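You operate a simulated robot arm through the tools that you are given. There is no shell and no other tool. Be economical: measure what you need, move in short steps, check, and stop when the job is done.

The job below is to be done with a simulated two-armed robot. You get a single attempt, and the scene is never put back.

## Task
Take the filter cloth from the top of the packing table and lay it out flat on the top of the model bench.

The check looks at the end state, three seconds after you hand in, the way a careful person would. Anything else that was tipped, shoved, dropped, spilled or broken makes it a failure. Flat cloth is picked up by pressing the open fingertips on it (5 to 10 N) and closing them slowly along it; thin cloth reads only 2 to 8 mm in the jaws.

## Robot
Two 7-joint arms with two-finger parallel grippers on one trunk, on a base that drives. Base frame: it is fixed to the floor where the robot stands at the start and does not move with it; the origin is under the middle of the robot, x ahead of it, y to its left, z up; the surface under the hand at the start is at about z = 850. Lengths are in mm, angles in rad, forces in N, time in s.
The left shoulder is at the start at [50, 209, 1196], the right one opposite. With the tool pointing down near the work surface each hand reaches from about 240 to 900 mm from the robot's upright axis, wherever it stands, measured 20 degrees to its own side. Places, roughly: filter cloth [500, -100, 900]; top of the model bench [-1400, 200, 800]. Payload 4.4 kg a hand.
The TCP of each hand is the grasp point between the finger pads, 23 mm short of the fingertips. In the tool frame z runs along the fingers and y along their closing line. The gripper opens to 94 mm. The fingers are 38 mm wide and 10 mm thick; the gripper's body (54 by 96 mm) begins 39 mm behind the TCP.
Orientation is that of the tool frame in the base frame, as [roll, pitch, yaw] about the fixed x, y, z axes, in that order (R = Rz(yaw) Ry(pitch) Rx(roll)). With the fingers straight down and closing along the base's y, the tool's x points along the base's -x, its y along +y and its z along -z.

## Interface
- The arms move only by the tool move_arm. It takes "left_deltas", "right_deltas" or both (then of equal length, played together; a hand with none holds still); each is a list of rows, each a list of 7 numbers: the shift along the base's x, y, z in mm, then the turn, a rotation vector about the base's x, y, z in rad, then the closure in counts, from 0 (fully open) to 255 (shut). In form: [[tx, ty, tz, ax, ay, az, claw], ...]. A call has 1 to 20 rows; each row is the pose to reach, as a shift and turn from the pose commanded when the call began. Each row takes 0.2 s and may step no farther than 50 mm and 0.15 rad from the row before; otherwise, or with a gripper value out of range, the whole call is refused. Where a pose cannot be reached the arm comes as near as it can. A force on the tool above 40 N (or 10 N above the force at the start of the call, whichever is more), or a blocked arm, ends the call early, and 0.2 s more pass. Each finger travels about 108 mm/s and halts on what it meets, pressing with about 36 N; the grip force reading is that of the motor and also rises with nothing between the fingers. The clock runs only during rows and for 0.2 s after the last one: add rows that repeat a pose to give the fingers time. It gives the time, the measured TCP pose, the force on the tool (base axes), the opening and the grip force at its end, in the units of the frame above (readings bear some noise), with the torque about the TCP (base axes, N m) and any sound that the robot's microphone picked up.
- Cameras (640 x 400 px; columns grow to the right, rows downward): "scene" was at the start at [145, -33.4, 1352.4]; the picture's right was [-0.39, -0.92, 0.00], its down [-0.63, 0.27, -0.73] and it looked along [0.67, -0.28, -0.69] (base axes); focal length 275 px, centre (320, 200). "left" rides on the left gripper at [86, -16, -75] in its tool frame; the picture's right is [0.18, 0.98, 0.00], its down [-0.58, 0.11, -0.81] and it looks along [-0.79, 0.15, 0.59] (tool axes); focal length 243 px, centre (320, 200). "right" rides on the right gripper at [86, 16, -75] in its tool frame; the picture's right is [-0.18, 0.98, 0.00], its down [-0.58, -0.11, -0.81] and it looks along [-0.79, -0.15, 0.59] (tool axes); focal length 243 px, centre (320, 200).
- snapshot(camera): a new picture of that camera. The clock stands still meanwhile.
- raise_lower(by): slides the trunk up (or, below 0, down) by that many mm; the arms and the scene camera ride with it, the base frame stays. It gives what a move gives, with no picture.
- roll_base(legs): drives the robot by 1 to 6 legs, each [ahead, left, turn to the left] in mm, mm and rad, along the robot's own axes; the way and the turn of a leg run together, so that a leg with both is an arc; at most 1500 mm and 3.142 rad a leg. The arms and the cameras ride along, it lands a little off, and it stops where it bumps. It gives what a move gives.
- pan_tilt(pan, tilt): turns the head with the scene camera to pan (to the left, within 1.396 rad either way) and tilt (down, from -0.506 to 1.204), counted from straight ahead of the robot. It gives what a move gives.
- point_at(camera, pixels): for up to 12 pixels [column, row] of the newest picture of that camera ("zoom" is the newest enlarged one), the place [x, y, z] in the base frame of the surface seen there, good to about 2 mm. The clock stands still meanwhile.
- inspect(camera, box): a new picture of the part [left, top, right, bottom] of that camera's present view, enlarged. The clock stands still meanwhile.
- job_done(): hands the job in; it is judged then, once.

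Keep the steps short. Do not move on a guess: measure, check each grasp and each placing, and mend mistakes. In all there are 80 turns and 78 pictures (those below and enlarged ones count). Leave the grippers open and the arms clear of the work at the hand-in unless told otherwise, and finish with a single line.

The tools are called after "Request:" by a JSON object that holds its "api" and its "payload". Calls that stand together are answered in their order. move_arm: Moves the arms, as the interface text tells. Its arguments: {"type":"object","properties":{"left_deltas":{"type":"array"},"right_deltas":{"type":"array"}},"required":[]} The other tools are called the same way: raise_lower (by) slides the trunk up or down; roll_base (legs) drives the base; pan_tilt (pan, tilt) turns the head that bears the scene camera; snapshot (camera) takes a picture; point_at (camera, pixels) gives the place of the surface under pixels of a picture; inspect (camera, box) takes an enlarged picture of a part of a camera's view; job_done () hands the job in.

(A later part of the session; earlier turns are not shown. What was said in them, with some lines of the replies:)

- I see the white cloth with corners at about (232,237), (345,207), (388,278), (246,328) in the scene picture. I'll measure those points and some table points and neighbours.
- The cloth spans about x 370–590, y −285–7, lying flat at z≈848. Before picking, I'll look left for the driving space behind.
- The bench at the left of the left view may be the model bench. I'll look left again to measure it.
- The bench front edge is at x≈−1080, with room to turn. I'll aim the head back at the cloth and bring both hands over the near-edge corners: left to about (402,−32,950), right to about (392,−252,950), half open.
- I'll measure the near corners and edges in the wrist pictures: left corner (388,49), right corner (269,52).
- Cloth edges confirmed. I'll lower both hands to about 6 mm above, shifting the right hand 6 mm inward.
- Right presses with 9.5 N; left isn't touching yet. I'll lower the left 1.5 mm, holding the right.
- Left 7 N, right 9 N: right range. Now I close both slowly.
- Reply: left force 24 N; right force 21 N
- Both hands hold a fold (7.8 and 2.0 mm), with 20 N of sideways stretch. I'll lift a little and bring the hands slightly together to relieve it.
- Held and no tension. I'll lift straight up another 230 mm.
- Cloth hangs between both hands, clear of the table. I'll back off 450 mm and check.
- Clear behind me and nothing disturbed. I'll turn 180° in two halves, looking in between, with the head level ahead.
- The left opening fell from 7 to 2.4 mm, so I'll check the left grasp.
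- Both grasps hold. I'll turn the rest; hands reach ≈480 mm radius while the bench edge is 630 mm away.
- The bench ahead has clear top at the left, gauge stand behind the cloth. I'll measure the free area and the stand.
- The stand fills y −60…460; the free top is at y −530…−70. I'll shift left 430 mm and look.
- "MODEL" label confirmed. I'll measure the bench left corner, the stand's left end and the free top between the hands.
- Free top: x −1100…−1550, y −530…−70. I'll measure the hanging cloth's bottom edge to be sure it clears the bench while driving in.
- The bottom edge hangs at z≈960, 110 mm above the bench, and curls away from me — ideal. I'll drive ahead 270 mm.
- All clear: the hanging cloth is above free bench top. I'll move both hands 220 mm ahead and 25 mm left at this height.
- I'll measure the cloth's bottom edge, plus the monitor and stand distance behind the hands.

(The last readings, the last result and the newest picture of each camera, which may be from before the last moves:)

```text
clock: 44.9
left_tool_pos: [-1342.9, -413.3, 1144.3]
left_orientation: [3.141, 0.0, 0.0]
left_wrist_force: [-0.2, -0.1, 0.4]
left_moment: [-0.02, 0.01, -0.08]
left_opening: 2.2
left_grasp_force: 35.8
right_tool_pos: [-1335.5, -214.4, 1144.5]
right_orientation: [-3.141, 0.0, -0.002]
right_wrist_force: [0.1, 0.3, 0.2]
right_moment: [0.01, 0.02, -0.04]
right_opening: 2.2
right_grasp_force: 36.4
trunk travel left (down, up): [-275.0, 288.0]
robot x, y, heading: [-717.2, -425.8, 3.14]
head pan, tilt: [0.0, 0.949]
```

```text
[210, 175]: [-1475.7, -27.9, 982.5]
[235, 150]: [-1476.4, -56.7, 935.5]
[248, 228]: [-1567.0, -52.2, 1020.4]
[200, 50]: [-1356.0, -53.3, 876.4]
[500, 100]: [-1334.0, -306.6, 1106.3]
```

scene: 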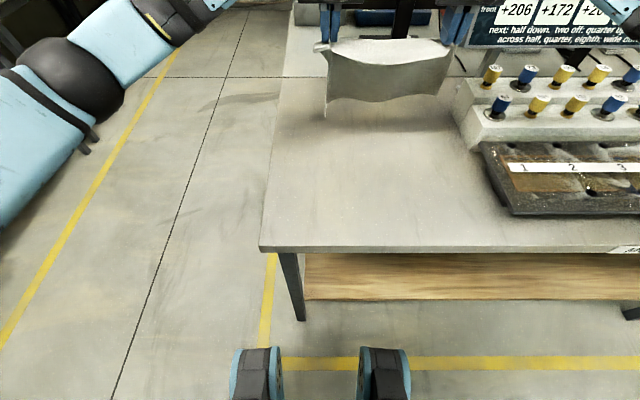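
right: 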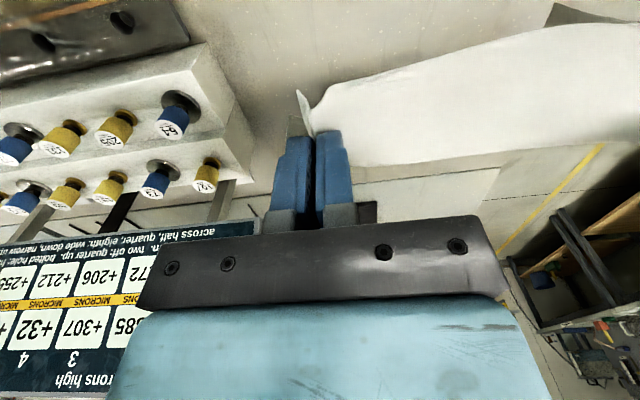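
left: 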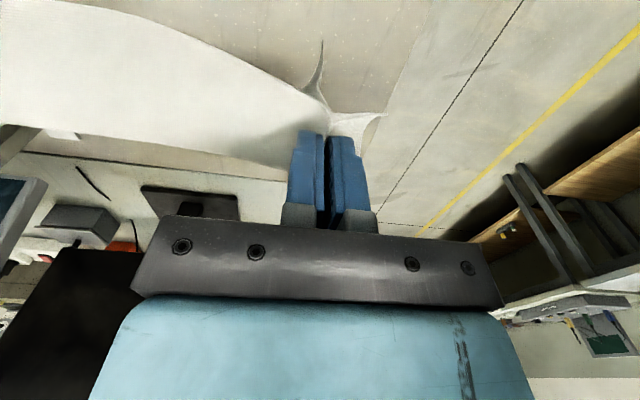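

Everything behind is ≥400 mm off. I'll lower 105 mm so the far edge just meets the bench.

Request:
{"api": "move_arm", "payload": {"left_deltas": [[0, 0, -30, 0, 0, 0, 255], [0, 0, -60, 0, 0, 0, 255], [0, 0, -85, 0, 0, 0, 255], [0, 0, -105, 0, 0, 0, 255], [0, 0, -105, 0, 0, 0, 255]], "right_deltas": [[0, 0, -30, 0, 0, 0, 255], [0, 0, -60, 0, 0, 0, 255], [0, 0, -85, 0, 0, 0, 255], [0, 0, -105, 0, 0, 0, 255], [0, 0, -105, 0, 0, 0, 255]]}}

Request:
{"api": "snapshot", "payload": {"camera": "scene"}}

Request:
{"api": "inspect", "payload": {"camera": "scene", "box": [290, 20, 490, 150]}}

```text
clock: 46.0
left_tool_pos: [-1343.4, -412.8, 1037.0]
left_orientation: [3.141, 0.001, -0.001]
left_wrist_force: [-0.2, -0.2, 0.1]
left_moment: [-0.01, 0.03, -0.05]
left_opening: 2.4
left_grasp_force: 36.0
right_tool_pos: [-1336.1, -214.0, 1037.4]
right_orientation: [-3.142, 0.0, -0.002]
right_wrist_force: [-0.3, 0.8, -0.4]
right_moment: [-0.02, 0.0, -0.01]
right_opening: 2.1
right_grasp_force: 35.5
trunk travel left (down, up): [-275.0, 288.0]
robot x, y, heading: [-721.2, -428.7, 3.137]
head pan, tilt: [0.0, 0.949]
```

```text
44 pictures are left
```

scene: 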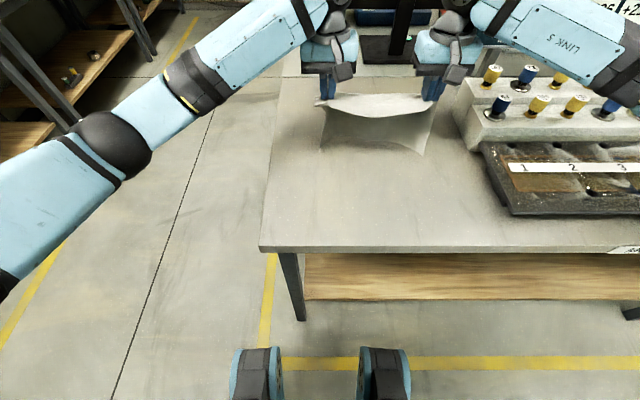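

```text
3.08 times, centred on (390, 85) of scene
```

zoom: 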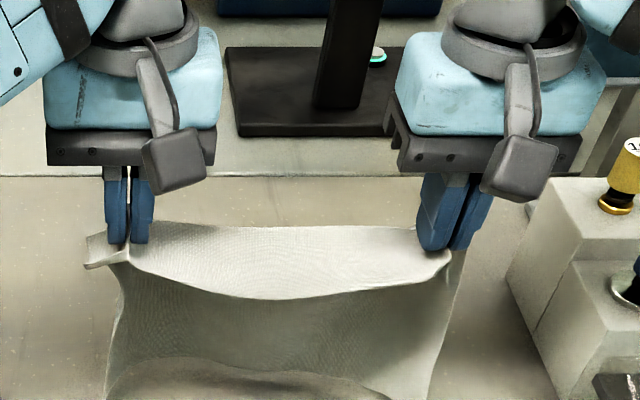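

I'll measure along the cloth's lower edge to see whether it touches.

Request:
{"api": "inspect", "payload": {"camera": "scene", "box": [300, 80, 460, 180]}}

Request:
{"api": "point_at", "payload": {"camera": "zoom", "pixels": [[90, 270], [495, 280], [300, 230], [250, 200], [300, 130], [300, 100], [300, 60], [500, 200], [90, 200], [430, 240]]}}

```text
4.00 times, centred on (380, 130) of scene
```

zoom: 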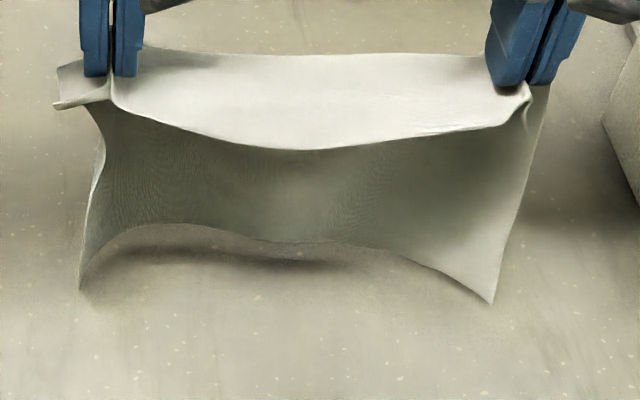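

```text
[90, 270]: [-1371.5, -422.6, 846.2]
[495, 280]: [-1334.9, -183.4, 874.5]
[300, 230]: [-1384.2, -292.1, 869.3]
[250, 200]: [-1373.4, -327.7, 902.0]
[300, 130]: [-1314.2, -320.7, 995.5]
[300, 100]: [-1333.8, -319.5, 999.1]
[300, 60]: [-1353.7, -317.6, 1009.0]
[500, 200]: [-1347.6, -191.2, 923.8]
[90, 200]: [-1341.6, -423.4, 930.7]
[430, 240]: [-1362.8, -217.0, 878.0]
```

The corners nearly touch, middle curls away from me. I'll lower 15 mm, then pull towards me while lowering so the far edge trails behind.

Request:
{"api": "move_arm", "payload": {"left_deltas": [[0, 0, -10, 0, 0, 0, 255], [5, 0, -18, 0, 0, 0, 255], [15, 0, -22, 0, 0, 0, 255], [25, 0, -26, 0, 0, 0, 255], [35, 0, -30, 0, 0, 0, 255], [45, 0, -35, 0, 0, 0, 255], [55, 0, -40, 0, 0, 0, 255], [55, 0, -40, 0, 0, 0, 255]], "right_deltas": [[0, 0, -10, 0, 0, 0, 255], [5, 0, -18, 0, 0, 0, 255], [15, 0, -22, 0, 0, 0, 255], [25, 0, -26, 0, 0, 0, 255], [35, 0, -30, 0, 0, 0, 255], [45, 0, -35, 0, 0, 0, 255], [55, 0, -40, 0, 0, 0, 255], [55, 0, -40, 0, 0, 0, 255]]}}

Request:
{"api": "inspect", "payload": {"camera": "scene", "box": [290, 70, 450, 170]}}

Request:
{"api": "point_at", "payload": {"camera": "zoom", "pixels": [[130, 260], [300, 240], [500, 260]]}}

Request:
{"api": "snapshot", "payload": {"camera": "left"}}

```text
clock: 47.9
left_tool_pos: [-1289.6, -412.9, 998.3]
left_orientation: [-3.141, 0.0, 0.0]
left_wrist_force: [0.3, 0.4, -0.1]
left_moment: [-0.03, 0.02, -0.03]
left_opening: 2.5
left_grasp_force: 36.0
right_tool_pos: [-1280.9, -215.2, 998.8]
right_orientation: [-3.141, 0.001, -0.002]
right_wrist_force: [0.4, 0.5, -0.2]
right_moment: [0.01, 0.02, -0.04]
right_opening: 2.3
right_grasp_force: 36.0
trunk travel left (down, up): [-275.0, 288.0]
robot x, y, heading: [-719.2, -429.2, 3.142]
head pan, tilt: [0.0, 0.949]
```

```text
4.00 times, centred on (370, 120) of scene
```

zoom: 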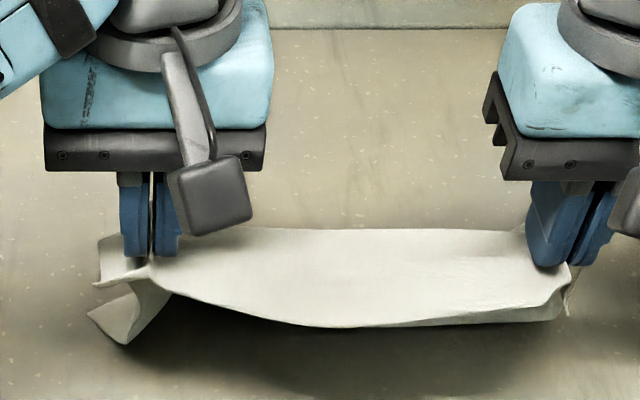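

```text
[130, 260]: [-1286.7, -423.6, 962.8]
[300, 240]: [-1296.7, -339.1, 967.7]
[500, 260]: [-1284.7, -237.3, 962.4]
```

```text
40 pictures are left
```

left: 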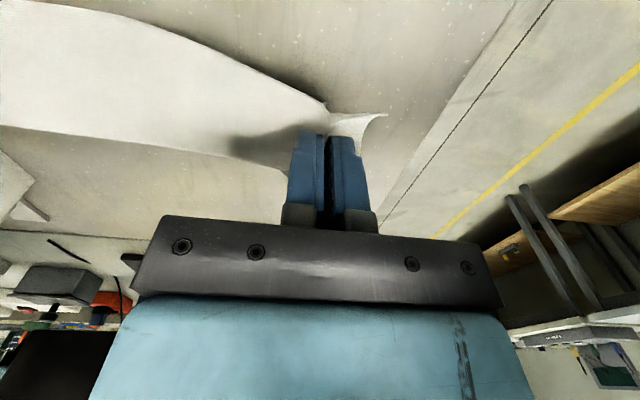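

I'll check with points beyond the hands in the left picture whether the far part trails behind.

Request:
{"api": "point_at", "payload": {"camera": "left", "pixels": [[150, 60], [150, 130], [150, 150], [150, 180], [230, 140], [100, 190], [30, 100], [30, 140], [230, 180]]}}

Request:
{"api": "snapshot", "payload": {"camera": "right"}}

Request:
{"api": "inspect", "payload": {"camera": "left", "box": [0, 0, 400, 230]}}

```text
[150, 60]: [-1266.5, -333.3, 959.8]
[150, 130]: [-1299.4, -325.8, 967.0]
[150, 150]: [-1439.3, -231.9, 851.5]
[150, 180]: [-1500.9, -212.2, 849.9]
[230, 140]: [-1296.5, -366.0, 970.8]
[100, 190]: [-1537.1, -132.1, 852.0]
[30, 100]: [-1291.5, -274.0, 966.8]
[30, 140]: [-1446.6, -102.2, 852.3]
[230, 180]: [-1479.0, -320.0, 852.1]
```

```text
39 pictures are left
```

right: 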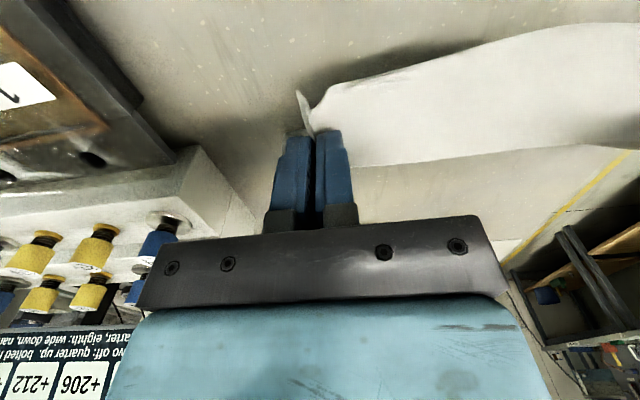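

```text
1.60 times, centred on (200, 115) of left
```

zoom: 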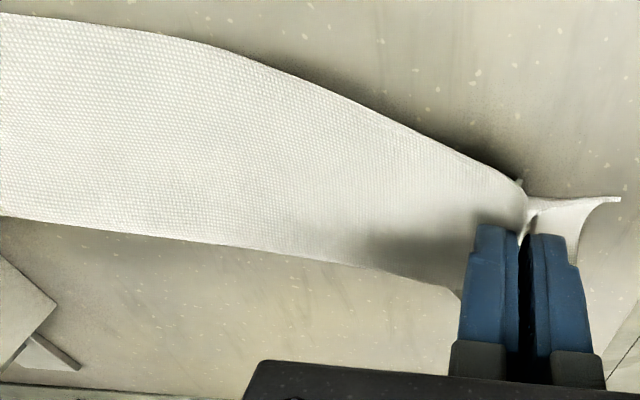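

Far part is hidden behind the hands' line of sight. I'll continue towards me: 60 mm back, 40 mm down, which should make the trailing part visible.

Request:
{"api": "move_arm", "payload": {"left_deltas": [[10, 0, -5, 0, 0, 0, 255], [20, 0, -11, 0, 0, 0, 255], [30, 0, -18, 0, 0, 0, 255], [40, 0, -25, 0, 0, 0, 255], [50, 0, -32, 0, 0, 0, 255], [60, 0, -40, 0, 0, 0, 255], [60, 0, -40, 0, 0, 0, 255]], "right_deltas": [[10, 0, -5, 0, 0, 0, 255], [20, 0, -11, 0, 0, 0, 255], [30, 0, -18, 0, 0, 0, 255], [40, 0, -25, 0, 0, 0, 255], [50, 0, -32, 0, 0, 0, 255], [60, 0, -40, 0, 0, 0, 255], [60, 0, -40, 0, 0, 0, 255]]}}

Request:
{"api": "inspect", "payload": {"camera": "scene", "box": [290, 60, 466, 170]}}

Request:
{"api": "inspect", "payload": {"camera": "right", "box": [240, 0, 640, 230]}}

```text
clock: 49.5
left_tool_pos: [-1228.9, -413.2, 958.3]
left_orientation: [3.139, -0.001, -0.002]
left_wrist_force: [0.6, 0.6, 0.6]
left_moment: [0.0, -0.02, -0.04]
left_opening: 2.5
left_grasp_force: 35.9
right_tool_pos: [-1221.5, -213.7, 958.1]
right_orientation: [3.141, -0.001, -0.002]
right_wrist_force: [-0.3, -0.6, 0.0]
right_moment: [-0.01, -0.01, -0.07]
right_opening: 2.1
right_grasp_force: 35.9
trunk travel left (down, up): [-275.0, 288.0]
robot x, y, heading: [-720.1, -429.6, 3.139]
head pan, tilt: [0.0, 0.949]
```

```text
3.64 times, centred on (378, 115) of scene
```

zoom: 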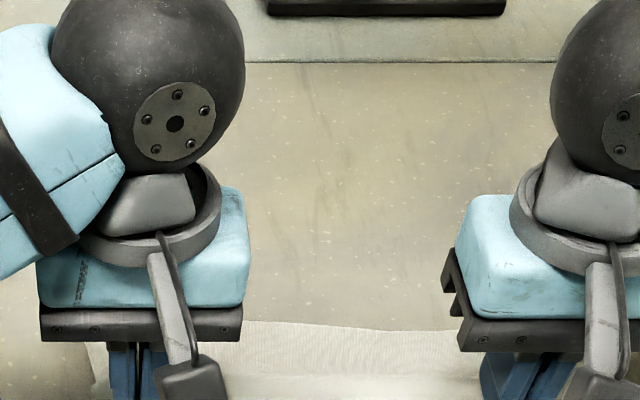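

```text
1.60 times, centred on (440, 115) of right
```

zoom: 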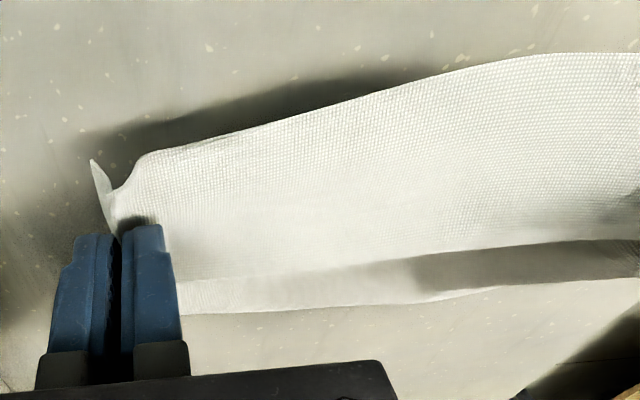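

The far part now trails behind on the bench. I'll measure the far edge.

Request:
{"api": "point_at", "payload": {"camera": "zoom", "pixels": [[220, 308], [420, 298], [600, 278], [300, 285], [450, 265], [400, 200], [540, 60]]}}

Request:
{"api": "snapshot", "payload": {"camera": "scene"}}

```text
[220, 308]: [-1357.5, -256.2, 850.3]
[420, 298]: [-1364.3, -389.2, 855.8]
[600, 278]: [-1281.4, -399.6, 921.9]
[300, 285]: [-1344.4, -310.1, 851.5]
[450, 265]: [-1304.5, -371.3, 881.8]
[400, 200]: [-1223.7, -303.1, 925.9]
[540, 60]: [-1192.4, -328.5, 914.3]
```

```text
35 pictures are left
```

scene: 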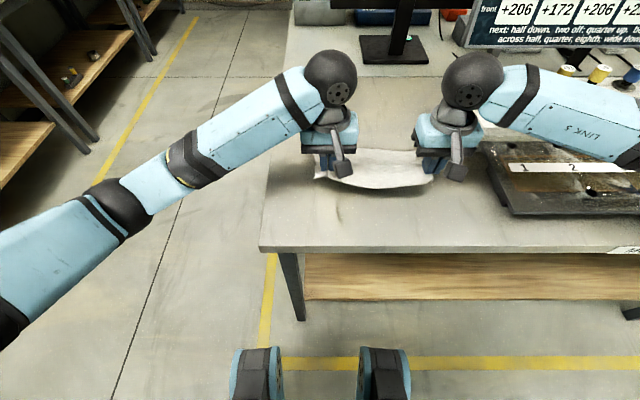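

Far edge at x≈−1360. Before lowering more, I'll check the right forearm's height over the stand and knobs.

Request:
{"api": "point_at", "payload": {"camera": "scene", "pixels": [[475, 80], [515, 95], [530, 120], [570, 110], [600, 145], [625, 120], [600, 70], [632, 75], [530, 152], [500, 200], [495, 150]]}}

```text
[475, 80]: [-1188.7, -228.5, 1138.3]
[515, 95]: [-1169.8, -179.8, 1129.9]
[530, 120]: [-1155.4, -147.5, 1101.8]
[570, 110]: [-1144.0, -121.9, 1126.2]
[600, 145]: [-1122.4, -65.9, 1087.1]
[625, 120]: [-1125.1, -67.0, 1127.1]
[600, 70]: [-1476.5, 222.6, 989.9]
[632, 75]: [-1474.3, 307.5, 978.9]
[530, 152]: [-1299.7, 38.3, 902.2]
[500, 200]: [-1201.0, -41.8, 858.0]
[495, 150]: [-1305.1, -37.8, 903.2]
```

The forearm will keep ≥35 mm above the stand and pulls away in front of it. I'll continue: 45 mm back, 58 mm down.

Request:
{"api": "move_arm", "payload": {"left_deltas": [[9, 0, -9, 0, 0, 0, 255], [18, 0, -19, 0, 0, 0, 255], [27, 0, -30, 0, 0, 0, 255], [36, 0, -43, 0, 0, 0, 255], [45, 0, -58, 0, 0, 0, 255], [45, 0, -58, 0, 0, 0, 255]], "right_deltas": [[9, 0, -9, 0, 0, 0, 255], [18, 0, -19, 0, 0, 0, 255], [27, 0, -30, 0, 0, 0, 255], [36, 0, -43, 0, 0, 0, 255], [45, 0, -58, 0, 0, 0, 255], [45, 0, -58, 0, 0, 0, 255]]}}

Request:
{"api": "snapshot", "payload": {"camera": "scene"}}

Request:
{"api": "snapshot", "payload": {"camera": "right"}}

Request:
{"api": "snapshot", "payload": {"camera": "left"}}

```text
clock: 50.9
left_tool_pos: [-1182.9, -413.5, 899.9]
left_orientation: [-3.141, 0.001, 0.001]
left_wrist_force: [-1.1, 0.4, 0.0]
left_moment: [-0.04, 0.01, -0.06]
left_opening: 2.4
left_grasp_force: 35.8
right_tool_pos: [-1176.3, -214.8, 900.2]
right_orientation: [3.141, 0.001, -0.002]
right_wrist_force: [-0.7, 0.1, -0.5]
right_moment: [0.02, -0.01, 0.01]
right_opening: 2.2
right_grasp_force: 36.2
trunk travel left (down, up): [-275.0, 288.0]
robot x, y, heading: [-717.9, -430.9, 3.142]
head pan, tilt: [0.0, 0.949]
```

```text
34 pictures are left
```

scene: 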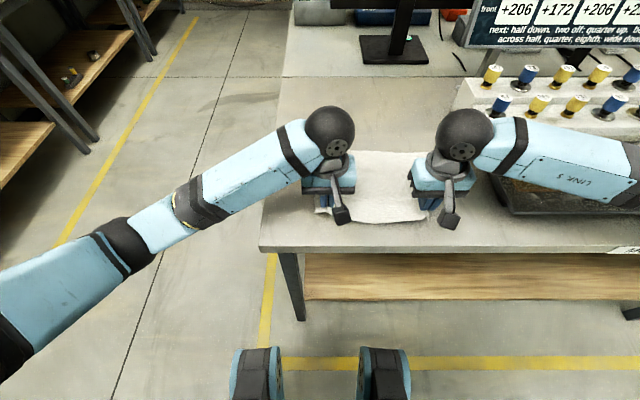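

```text
33 pictures are left
```

right: 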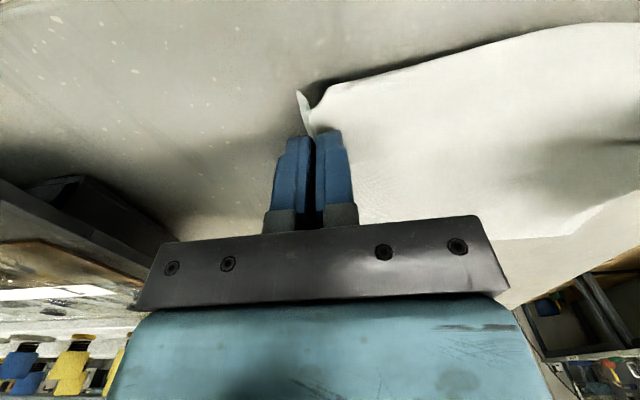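

```text
32 pictures are left
```

left: 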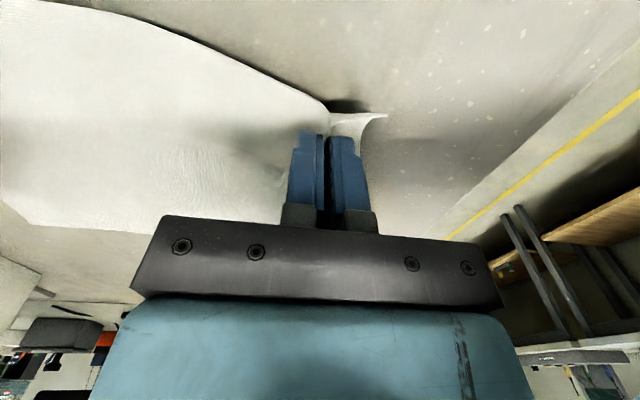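

Laying well. I'll go down the last 24 mm while pulling back 15 mm.

Request:
{"api": "move_arm", "payload": {"left_deltas": [[5, 0, -9, 0, 0, 0, 255], [10, 0, -17, 0, 0, 0, 255], [15, 0, -23, 0, 0, 0, 255], [15, 0, -24, 0, 0, 0, 255], [15, 0, -24, 0, 0, 0, 255]], "right_deltas": [[5, 0, -9, 0, 0, 0, 255], [10, 0, -17, 0, 0, 0, 255], [15, 0, -23, 0, 0, 0, 255], [15, 0, -24, 0, 0, 0, 255], [15, 0, -24, 0, 0, 0, 255]]}}

Request:
{"api": "inspect", "payload": {"camera": "scene", "box": [280, 100, 520, 250]}}

```text
clock: 52.0
left_tool_pos: [-1168.9, -414.2, 876.7]
left_orientation: [3.14, 0.0, -0.002]
left_wrist_force: [-0.6, 0.6, 6.4]
left_moment: [0.0, 0.02, -0.01]
left_opening: 2.8
left_grasp_force: 35.9
right_tool_pos: [-1159.9, -213.9, 876.8]
right_orientation: [3.141, 0.0, -0.002]
right_wrist_force: [0.9, -0.1, -0.5]
right_moment: [0.01, 0.02, -0.03]
right_opening: 2.3
right_grasp_force: 36.2
trunk travel left (down, up): [-275.0, 288.0]
robot x, y, heading: [-717.9, -429.9, 3.138]
head pan, tilt: [0.0, 0.949]
```

```text
2.67 times, centred on (400, 175) of scene
```

zoom: 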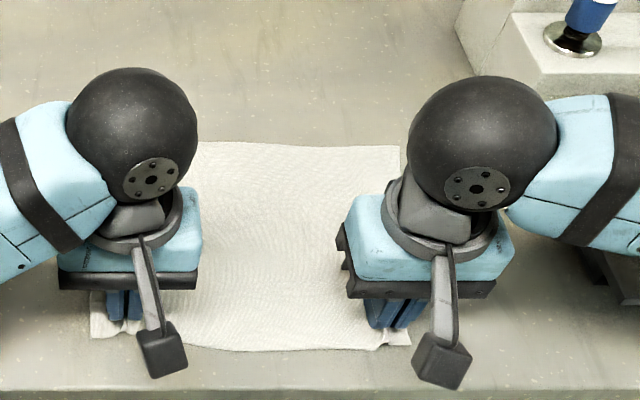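

Cloth lies flat up to the grips; left presses 6 N. I'll seat the right 1.5 mm lower and draw the hands 6 mm apart each to take the slack.

Request:
{"api": "move_arm", "payload": {"left_deltas": [[0, -2, 0, 0, 0, 0, 255], [0, -4, 0, 0, 0, 0, 255], [0, -6, 0, 0, 0, 0, 255], [0, -6, 0, 0, 0, 0, 255]], "right_deltas": [[0, 2, -0.5, 0, 0, 0, 255], [0, 4, -1, 0, 0, 0, 255], [0, 6, -1.5, 0, 0, 0, 255], [0, 6, -1.5, 0, 0, 0, 255]]}}

```text
clock: 53.0
left_tool_pos: [-1167.9, -419.7, 877.0]
left_orientation: [-3.14, 0.0, -0.004]
left_wrist_force: [0.7, 14.3, 3.4]
left_moment: [0.32, -0.07, -0.01]
left_opening: 2.2
left_grasp_force: 35.8
right_tool_pos: [-1160.5, -210.3, 875.8]
right_orientation: [3.14, 0.0, 0.0]
right_wrist_force: [0.4, -12.3, 0.4]
right_moment: [-0.31, 0.04, -0.06]
right_opening: 2.2
right_grasp_force: 35.8
trunk travel left (down, up): [-275.0, 288.0]
robot x, y, heading: [-717.7, -429.2, 3.142]
head pan, tilt: [0.0, 0.949]
```

Taut (13 N). I'll ease 2 mm inward and lower both lightly into contact.

Request:
{"api": "move_arm", "payload": {"left_deltas": [[0, 2, -0.5, 0, 0, 0, 255], [0, 2, -0.5, 0, 0, 0, 255]], "right_deltas": [[0, -2, -1, 0, 0, 0, 255], [0, -2, -2, 0, 0, 0, 255], [0, -2, -2, 0, 0, 0, 255]]}}

```text
refused: give rows for one hand, or as many for the one as for the other
```

Row counts differed; again with equal rows.

Request:
{"api": "move_arm", "payload": {"left_deltas": [[0, 2, -0.5, 0, 0, 0, 255], [0, 2, -0.5, 0, 0, 0, 255], [0, 2, -0.5, 0, 0, 0, 255]], "right_deltas": [[0, -2, -1, 0, 0, 0, 255], [0, -2, -2, 0, 0, 0, 255], [0, -2, -2, 0, 0, 0, 255]]}}

```text
clock: 53.9
left_tool_pos: [-1168.1, -418.1, 876.2]
left_orientation: [-3.141, 0.001, -0.002]
left_wrist_force: [-0.9, 4.9, 5.2]
left_moment: [0.11, -0.04, -0.06]
left_opening: 2.2
left_grasp_force: 35.8
right_tool_pos: [-1161.7, -211.0, 874.7]
right_orientation: [-3.14, 0.004, -0.003]
right_wrist_force: [-1.6, -1.8, 18.0]
right_moment: [-0.03, 0.04, -0.07]
right_opening: 2.2
right_grasp_force: 36.1
trunk travel left (down, up): [-275.0, 288.0]
robot x, y, heading: [-716.6, -427.1, 3.14]
head pan, tilt: [0.0, 0.949]
```

Both press. I'll raise the right 0.6 mm and open both slowly while pressing, so the fingertips spread the folds back out.

Request:
{"api": "move_arm", "payload": {"left_deltas": [[0, 0, 0, 0, 0, 0, 250], [0, 0, 0, 0, 0, 0, 240], [0, 0, 0, 0, 0, 0, 230], [0, 0, 0, 0, 0, 0, 220], [0, 0, 0, 0, 0, 0, 210], [0, 0, 0, 0, 0, 0, 200], [0, 0, 0, 0, 0, 0, 190], [0, 0, 0, 0, 0, 0, 180], [0, 0, 0, 0, 0, 0, 170], [0, 0, 0, 0, 0, 0, 160], [0, 0, 0, 0, 0, 0, 150], [0, 0, 0, 0, 0, 0, 140], [0, 0, 0, 0, 0, 0, 133], [0, 0, 0, 0, 0, 0, 133]], "right_deltas": [[0, 0, 0.6, 0, 0, 0, 250], [0, 0, 0.6, 0, 0, 0, 240], [0, 0, 0.6, 0, 0, 0, 230], [0, 0, 0.6, 0, 0, 0, 220], [0, 0, 0.6, 0, 0, 0, 210], [0, 0, 0.6, 0, 0, 0, 200], [0, 0, 0.6, 0, 0, 0, 190], [0, 0, 0.6, 0, 0, 0, 180], [0, 0, 0.6, 0, 0, 0, 170], [0, 0, 0.6, 0, 0, 0, 160], [0, 0, 0.6, 0, 0, 0, 150], [0, 0, 0.6, 0, 0, 0, 140], [0, 0, 0.6, 0, 0, 0, 133], [0, 0, 0.6, 0, 0, 0, 133]]}}

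Request:
{"api": "snapshot", "payload": {"camera": "left"}}

Request:
{"api": "snapshot", "payload": {"camera": "right"}}

```text
clock: 56.9
left_tool_pos: [-1168.1, -417.9, 875.5]
left_orientation: [-3.139, 0.0, -0.001]
left_wrist_force: [-0.2, 0.4, 0.4]
left_moment: [0.02, 0.01, -0.01]
left_opening: 44.9
left_grasp_force: 0.1
right_tool_pos: [-1160.7, -210.8, 874.8]
right_orientation: [3.141, 0.001, -0.002]
right_wrist_force: [0.2, -3.4, 15.5]
right_moment: [0.06, -0.07, 0.03]
right_opening: 40.1
right_grasp_force: 0.0
trunk travel left (down, up): [-275.0, 288.0]
robot x, y, heading: [-720.6, -432.4, 3.137]
head pan, tilt: [0.0, 0.949]
```

```text
30 pictures are left
```

left: 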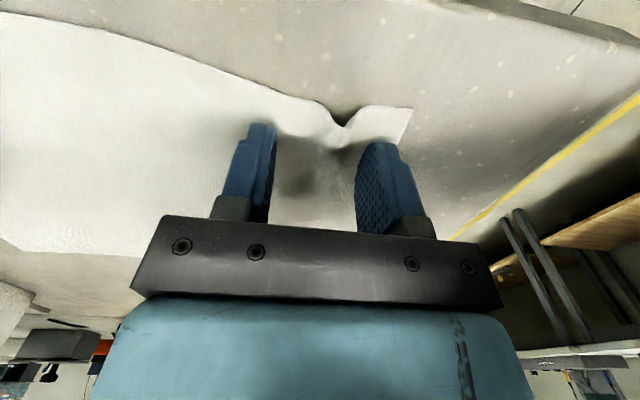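

```text
29 pictures are left
```

right: 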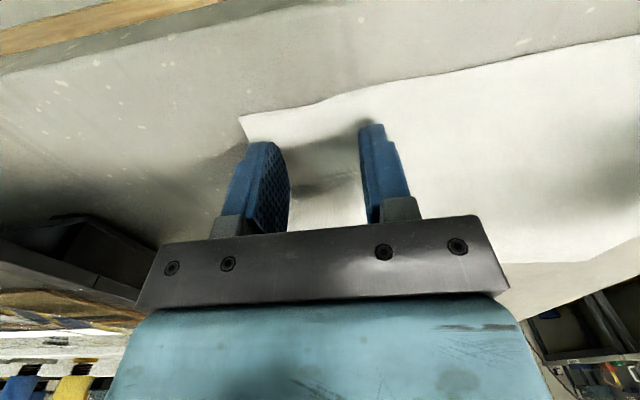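

Right fold is spread flat; left keeps a small pucker. I'll raise both hands straight up 60 mm and look.

Request:
{"api": "move_arm", "payload": {"left_deltas": [[0, 0, 5, 0, 0, 0, 133], [0, 0, 20, 0, 0, 0, 133], [0, 0, 60, 0, 0, 0, 133], [0, 0, 60, 0, 0, 0, 133]], "right_deltas": [[0, 0, 5, 0, 0, 0, 133], [0, 0, 20, 0, 0, 0, 133], [0, 0, 60, 0, 0, 0, 133], [0, 0, 60, 0, 0, 0, 133]]}}

Request:
{"api": "snapshot", "payload": {"camera": "left"}}

Request:
{"api": "snapshot", "payload": {"camera": "right"}}

```text
clock: 57.9
left_tool_pos: [-1167.7, -417.7, 935.2]
left_orientation: [-3.141, 0.0, -0.001]
left_wrist_force: [-0.7, 0.3, 0.4]
left_moment: [0.01, 0.01, -0.01]
left_opening: 44.9
left_grasp_force: 0.0
right_tool_pos: [-1161.4, -213.1, 932.5]
right_orientation: [-3.141, 0.0, -0.002]
right_wrist_force: [-0.4, -0.1, 0.0]
right_moment: [-0.02, 0.03, 0.0]
right_opening: 44.9
right_grasp_force: 0.1
trunk travel left (down, up): [-275.0, 288.0]
robot x, y, heading: [-720.1, -430.3, 3.145]
head pan, tilt: [0.0, 0.949]
```

```text
28 pictures are left
```

left: 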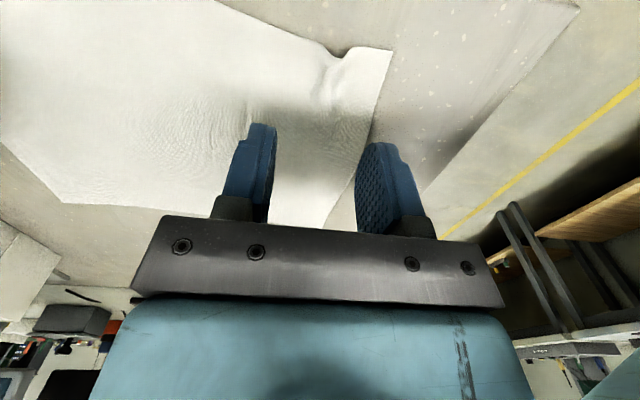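

```text
27 pictures are left
```

right: 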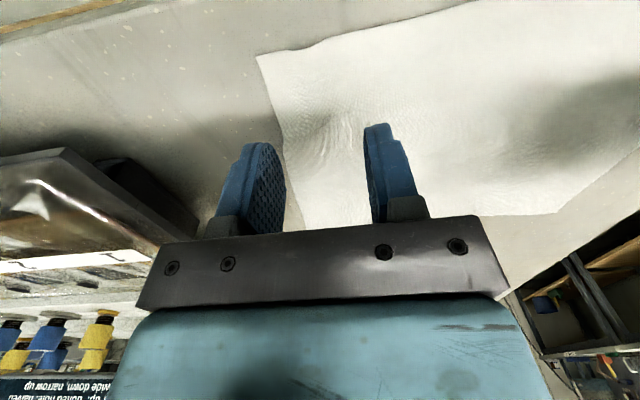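

Almost flat; a pucker remains near the left corner at left picture (345,70). I'll measure it and look at an enlarged view.

Request:
{"api": "inspect", "payload": {"camera": "left", "box": [240, 20, 420, 140]}}

Request:
{"api": "point_at", "payload": {"camera": "left", "pixels": [[388, 52], [345, 52], [335, 56], [320, 45], [332, 85], [350, 85], [325, 110], [300, 80], [370, 90], [345, 65], [338, 70]]}}

```text
3.33 times, centred on (330, 80) of left
```

zoom: 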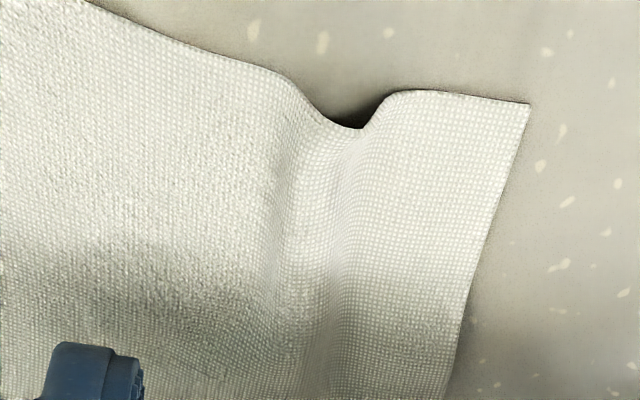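

```text
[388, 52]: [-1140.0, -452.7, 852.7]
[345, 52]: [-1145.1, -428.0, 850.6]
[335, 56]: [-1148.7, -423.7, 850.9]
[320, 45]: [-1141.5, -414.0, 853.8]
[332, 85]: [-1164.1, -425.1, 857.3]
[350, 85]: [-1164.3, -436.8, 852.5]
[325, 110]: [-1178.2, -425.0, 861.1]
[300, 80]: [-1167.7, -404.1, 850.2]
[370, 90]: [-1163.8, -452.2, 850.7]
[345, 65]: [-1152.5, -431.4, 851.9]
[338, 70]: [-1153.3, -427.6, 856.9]
```

A ridge ~10 mm high at y≈−425 remains since the left pressed too lightly. I'll narrow the left fingers to ~24 mm astride it and lower to just above.

Request:
{"api": "move_arm", "payload": {"left_deltas": [[-3, -9, 0, 0, 0, 0, 188], [-3, -9, -20, 0, 0, 0, 188], [-3, -9, -45, 0, 0, 0, 188], [-3, -9, -57, 0, 0, 0, 188], [-3, -9, -60.5, 0, 0, 0, 188], [-3, -9, -60.5, 0, 0, 0, 188]]}}

```text
clock: 59.2
left_tool_pos: [-1172.1, -427.3, 874.8]
left_orientation: [-3.141, -0.002, -0.002]
left_wrist_force: [0.9, 0.1, -0.4]
left_moment: [0.01, 0.0, -0.01]
left_opening: 24.6
left_grasp_force: 0.1
right_tool_pos: [-1159.9, -211.0, 933.8]
right_orientation: [-3.141, 0.0, -0.003]
right_wrist_force: [-1.2, -0.2, 0.2]
right_moment: [0.03, -0.02, 0.03]
right_opening: 44.8
right_grasp_force: 0.1
trunk travel left (down, up): [-275.0, 288.0]
robot x, y, heading: [-718.9, -430.2, 3.14]
head pan, tilt: [0.0, 0.949]
```

Not touching yet; 1.5 mm lower.

Request:
{"api": "move_arm", "payload": {"left_deltas": [[0, 0, -1, 0, 0, 0, 188], [0, 0, -1.5, 0, 0, 0, 188], [0, 0, -1.5, 0, 0, 0, 188]]}}

```text
clock: 60.0
left_tool_pos: [-1171.6, -426.7, 875.0]
left_orientation: [-3.139, 0.0, -0.001]
left_wrist_force: [-3.1, -1.0, 12.4]
left_moment: [-0.16, 0.01, -0.02]
left_opening: 25.0
left_grasp_force: 0.2
right_tool_pos: [-1159.6, -211.2, 933.8]
right_orientation: [3.14, 0.0, -0.002]
right_wrist_force: [-0.2, -0.1, 0.3]
right_moment: [0.03, 0.02, 0.01]
right_opening: 44.9
right_grasp_force: 0.0
trunk travel left (down, up): [-275.0, 288.0]
robot x, y, heading: [-720.4, -429.3, 3.142]
head pan, tilt: [0.0, 0.949]
```

12 N pressing. I'll open slowly to ~50 mm to spread the ridge, then lift.

Request:
{"api": "move_arm", "payload": {"left_deltas": [[0, 0, 0, 0, 0, 0, 180], [0, 0, 0, 0, 0, 0, 172], [0, 0, 0, 0, 0, 0, 164], [0, 0, 0, 0, 0, 0, 156], [0, 0, 0, 0, 0, 0, 148], [0, 0, 0, 0, 0, 0, 140], [0, 0, 0, 0, 0, 0, 132], [0, 0, 0, 0, 0, 0, 124], [0, 0, 0, 0, 0, 0, 120], [0, 0, 0, 0, 0, 0, 120]]}}

Request:
{"api": "move_arm", "payload": {"left_deltas": [[0, 0, 5, 0, 0, 0, 120], [0, 0, 20, 0, 0, 0, 120], [0, 0, 60, 0, 0, 0, 120], [0, 0, 60, 0, 0, 0, 120]]}}

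Request:
{"api": "snapshot", "payload": {"camera": "left"}}

```text
clock: 62.2
left_tool_pos: [-1172.0, -427.0, 874.7]
left_orientation: [3.141, 0.001, -0.001]
left_wrist_force: [0.2, 5.3, 20.2]
left_moment: [-0.26, -0.13, 0.02]
left_opening: 44.5
left_grasp_force: 0.1
right_tool_pos: [-1159.7, -210.8, 934.5]
right_orientation: [-3.141, 0.002, -0.003]
right_wrist_force: [0.4, 1.0, 0.3]
right_moment: [0.0, -0.03, -0.03]
right_opening: 44.6
right_grasp_force: 0.2
trunk travel left (down, up): [-275.0, 288.0]
robot x, y, heading: [-717.4, -432.8, 3.143]
head pan, tilt: [0.0, 0.949]
```

```text
clock: 63.2
left_tool_pos: [-1172.3, -426.5, 934.1]
left_orientation: [-3.141, -0.001, -0.002]
left_wrist_force: [0.1, -0.8, -0.2]
left_moment: [-0.02, -0.02, 0.03]
left_opening: 49.8
left_grasp_force: 0.0
right_tool_pos: [-1161.5, -211.2, 933.4]
right_orientation: [-3.141, 0.0, -0.002]
right_wrist_force: [-0.5, 0.2, -0.8]
right_moment: [-0.04, -0.01, -0.02]
right_opening: 44.9
right_grasp_force: 0.0
trunk travel left (down, up): [-275.0, 288.0]
robot x, y, heading: [-719.4, -427.1, 3.139]
head pan, tilt: [0.0, 0.949]
```

```text
25 pictures are left
```

left: 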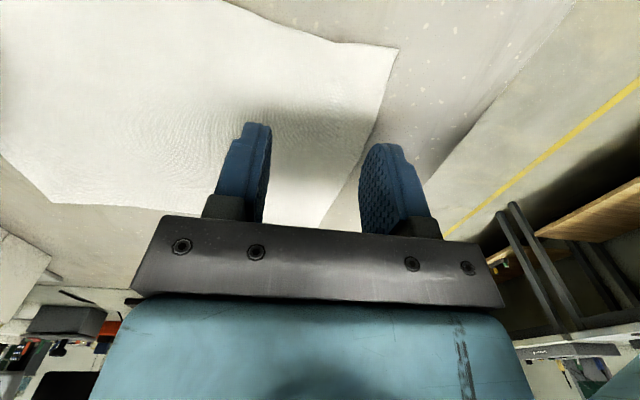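

The pucker is gone. I'll raise both hands by another 210 mm, fully open, then back off 250 mm to see the whole cloth.

Request:
{"api": "move_arm", "payload": {"left_deltas": [[0, 0, 40, 0, 0, 0, 120], [0, 0, 80, 0, 0, 0, 60], [0, 0, 120, 0, 0, 0, 0], [0, 0, 160, 0, 0, 0, 0], [0, 0, 210, 0, 0, 0, 0], [0, 0, 210, 0, 0, 0, 0]], "right_deltas": [[0, 0, 40, 0, 0, 0, 133], [0, 0, 80, 0, 0, 0, 60], [0, 0, 120, 0, 0, 0, 0], [0, 0, 160, 0, 0, 0, 0], [0, 0, 210, 0, 0, 0, 0], [0, 0, 210, 0, 0, 0, 0]]}}

Request:
{"api": "roll_base", "payload": {"legs": [[-250, 0, 0]]}}

Request:
{"api": "pan_tilt", "payload": {"pan": 0.0, "tilt": 0.65}}

Request:
{"api": "snapshot", "payload": {"camera": "scene"}}

Request:
{"api": "snapshot", "payload": {"camera": "left"}}

```text
clock: 64.7
left_tool_pos: [-1172.2, -426.0, 1141.7]
left_orientation: [-3.142, 0.001, -0.001]
left_wrist_force: [-0.1, -0.1, -0.1]
left_moment: [0.0, -0.02, 0.04]
left_opening: 94.0
left_grasp_force: 0.0
right_tool_pos: [-1162.2, -211.6, 1145.3]
right_orientation: [3.141, -0.002, -0.003]
right_wrist_force: [-0.1, -0.7, -0.1]
right_moment: [-0.01, -0.01, -0.01]
right_opening: 94.1
right_grasp_force: 0.1
trunk travel left (down, up): [-275.0, 288.0]
robot x, y, heading: [-716.8, -428.4, 3.137]
head pan, tilt: [0.0, 0.949]
```

```text
clock: 66.5
left_tool_pos: [-923.5, -425.0, 1142.4]
left_orientation: [3.142, 0.001, -0.003]
left_wrist_force: [-0.2, 0.0, 0.1]
left_moment: [-0.01, 0.01, 0.01]
left_opening: 94.2
left_grasp_force: 0.0
right_tool_pos: [-913.8, -212.1, 1144.8]
right_orientation: [3.141, 0.0, -0.005]
right_wrist_force: [-0.3, -0.9, 0.0]
right_moment: [0.0, 0.01, -0.01]
right_opening: 94.1
right_grasp_force: 0.1
trunk travel left (down, up): [-275.0, 288.0]
robot x, y, heading: [-473.1, -429.2, 3.139]
head pan, tilt: [0.0, 0.949]
```

```text
clock: 67.3
left_tool_pos: [-923.5, -426.9, 1141.6]
left_orientation: [3.141, 0.001, -0.003]
left_wrist_force: [-0.4, -0.5, -0.4]
left_moment: [-0.01, -0.01, 0.02]
left_opening: 94.1
left_grasp_force: 0.0
right_tool_pos: [-914.2, -211.3, 1144.9]
right_orientation: [3.14, 0.0, -0.004]
right_wrist_force: [0.0, -0.3, -0.7]
right_moment: [0.01, 0.0, 0.01]
right_opening: 94.0
right_grasp_force: 0.0
trunk travel left (down, up): [-275.0, 288.0]
robot x, y, heading: [-472.6, -432.1, 3.141]
head pan, tilt: [0.0, 0.649]
```

```text
24 pictures are left
```

scene: 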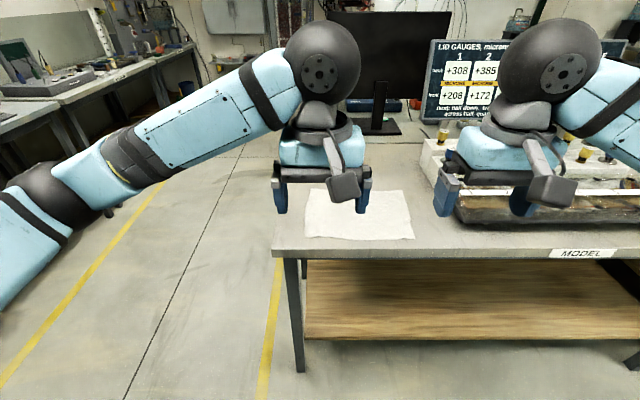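

```text
23 pictures are left
```

left: 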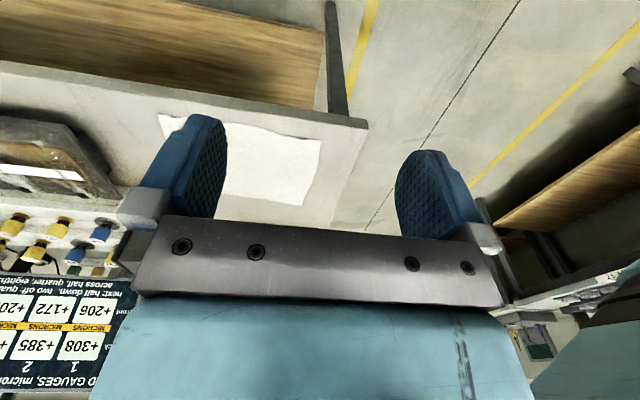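

The cloth lies flat on the bench. A final enlarged look and measured corners to make sure nothing is folded.

Request:
{"api": "inspect", "payload": {"camera": "scene", "box": [270, 165, 450, 260]}}

Request:
{"api": "point_at", "payload": {"camera": "scene", "pixels": [[307, 236], [412, 238], [403, 193], [312, 191], [385, 215], [320, 220], [400, 225], [340, 228], [370, 228]]}}

```text
3.56 times, centred on (360, 212) of scene
```

zoom: 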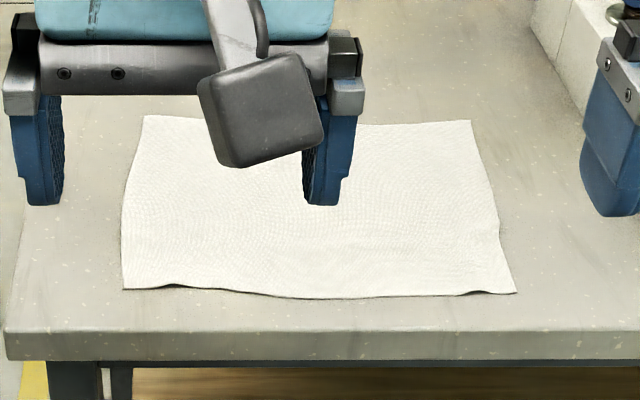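

```text
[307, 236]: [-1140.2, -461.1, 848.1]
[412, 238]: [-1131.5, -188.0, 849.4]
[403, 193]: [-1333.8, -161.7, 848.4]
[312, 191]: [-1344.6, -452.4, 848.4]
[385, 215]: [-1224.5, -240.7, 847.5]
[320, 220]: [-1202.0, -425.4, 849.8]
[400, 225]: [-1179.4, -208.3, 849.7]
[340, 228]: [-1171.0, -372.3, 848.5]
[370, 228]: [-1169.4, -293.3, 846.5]
```

It spans about 210 × 280 mm and all points read 846–850 mm, so it is unfolded and flat. The grippers are open and the arms clear, so I'm handing in.

Request:
{"api": "job_done", "payload": {}}

```text
The job is handed in.
```

The filter cloth is laid out flat on top of the model bench, with the grippers open, the arms clear and nothing else seen to be disturbed.
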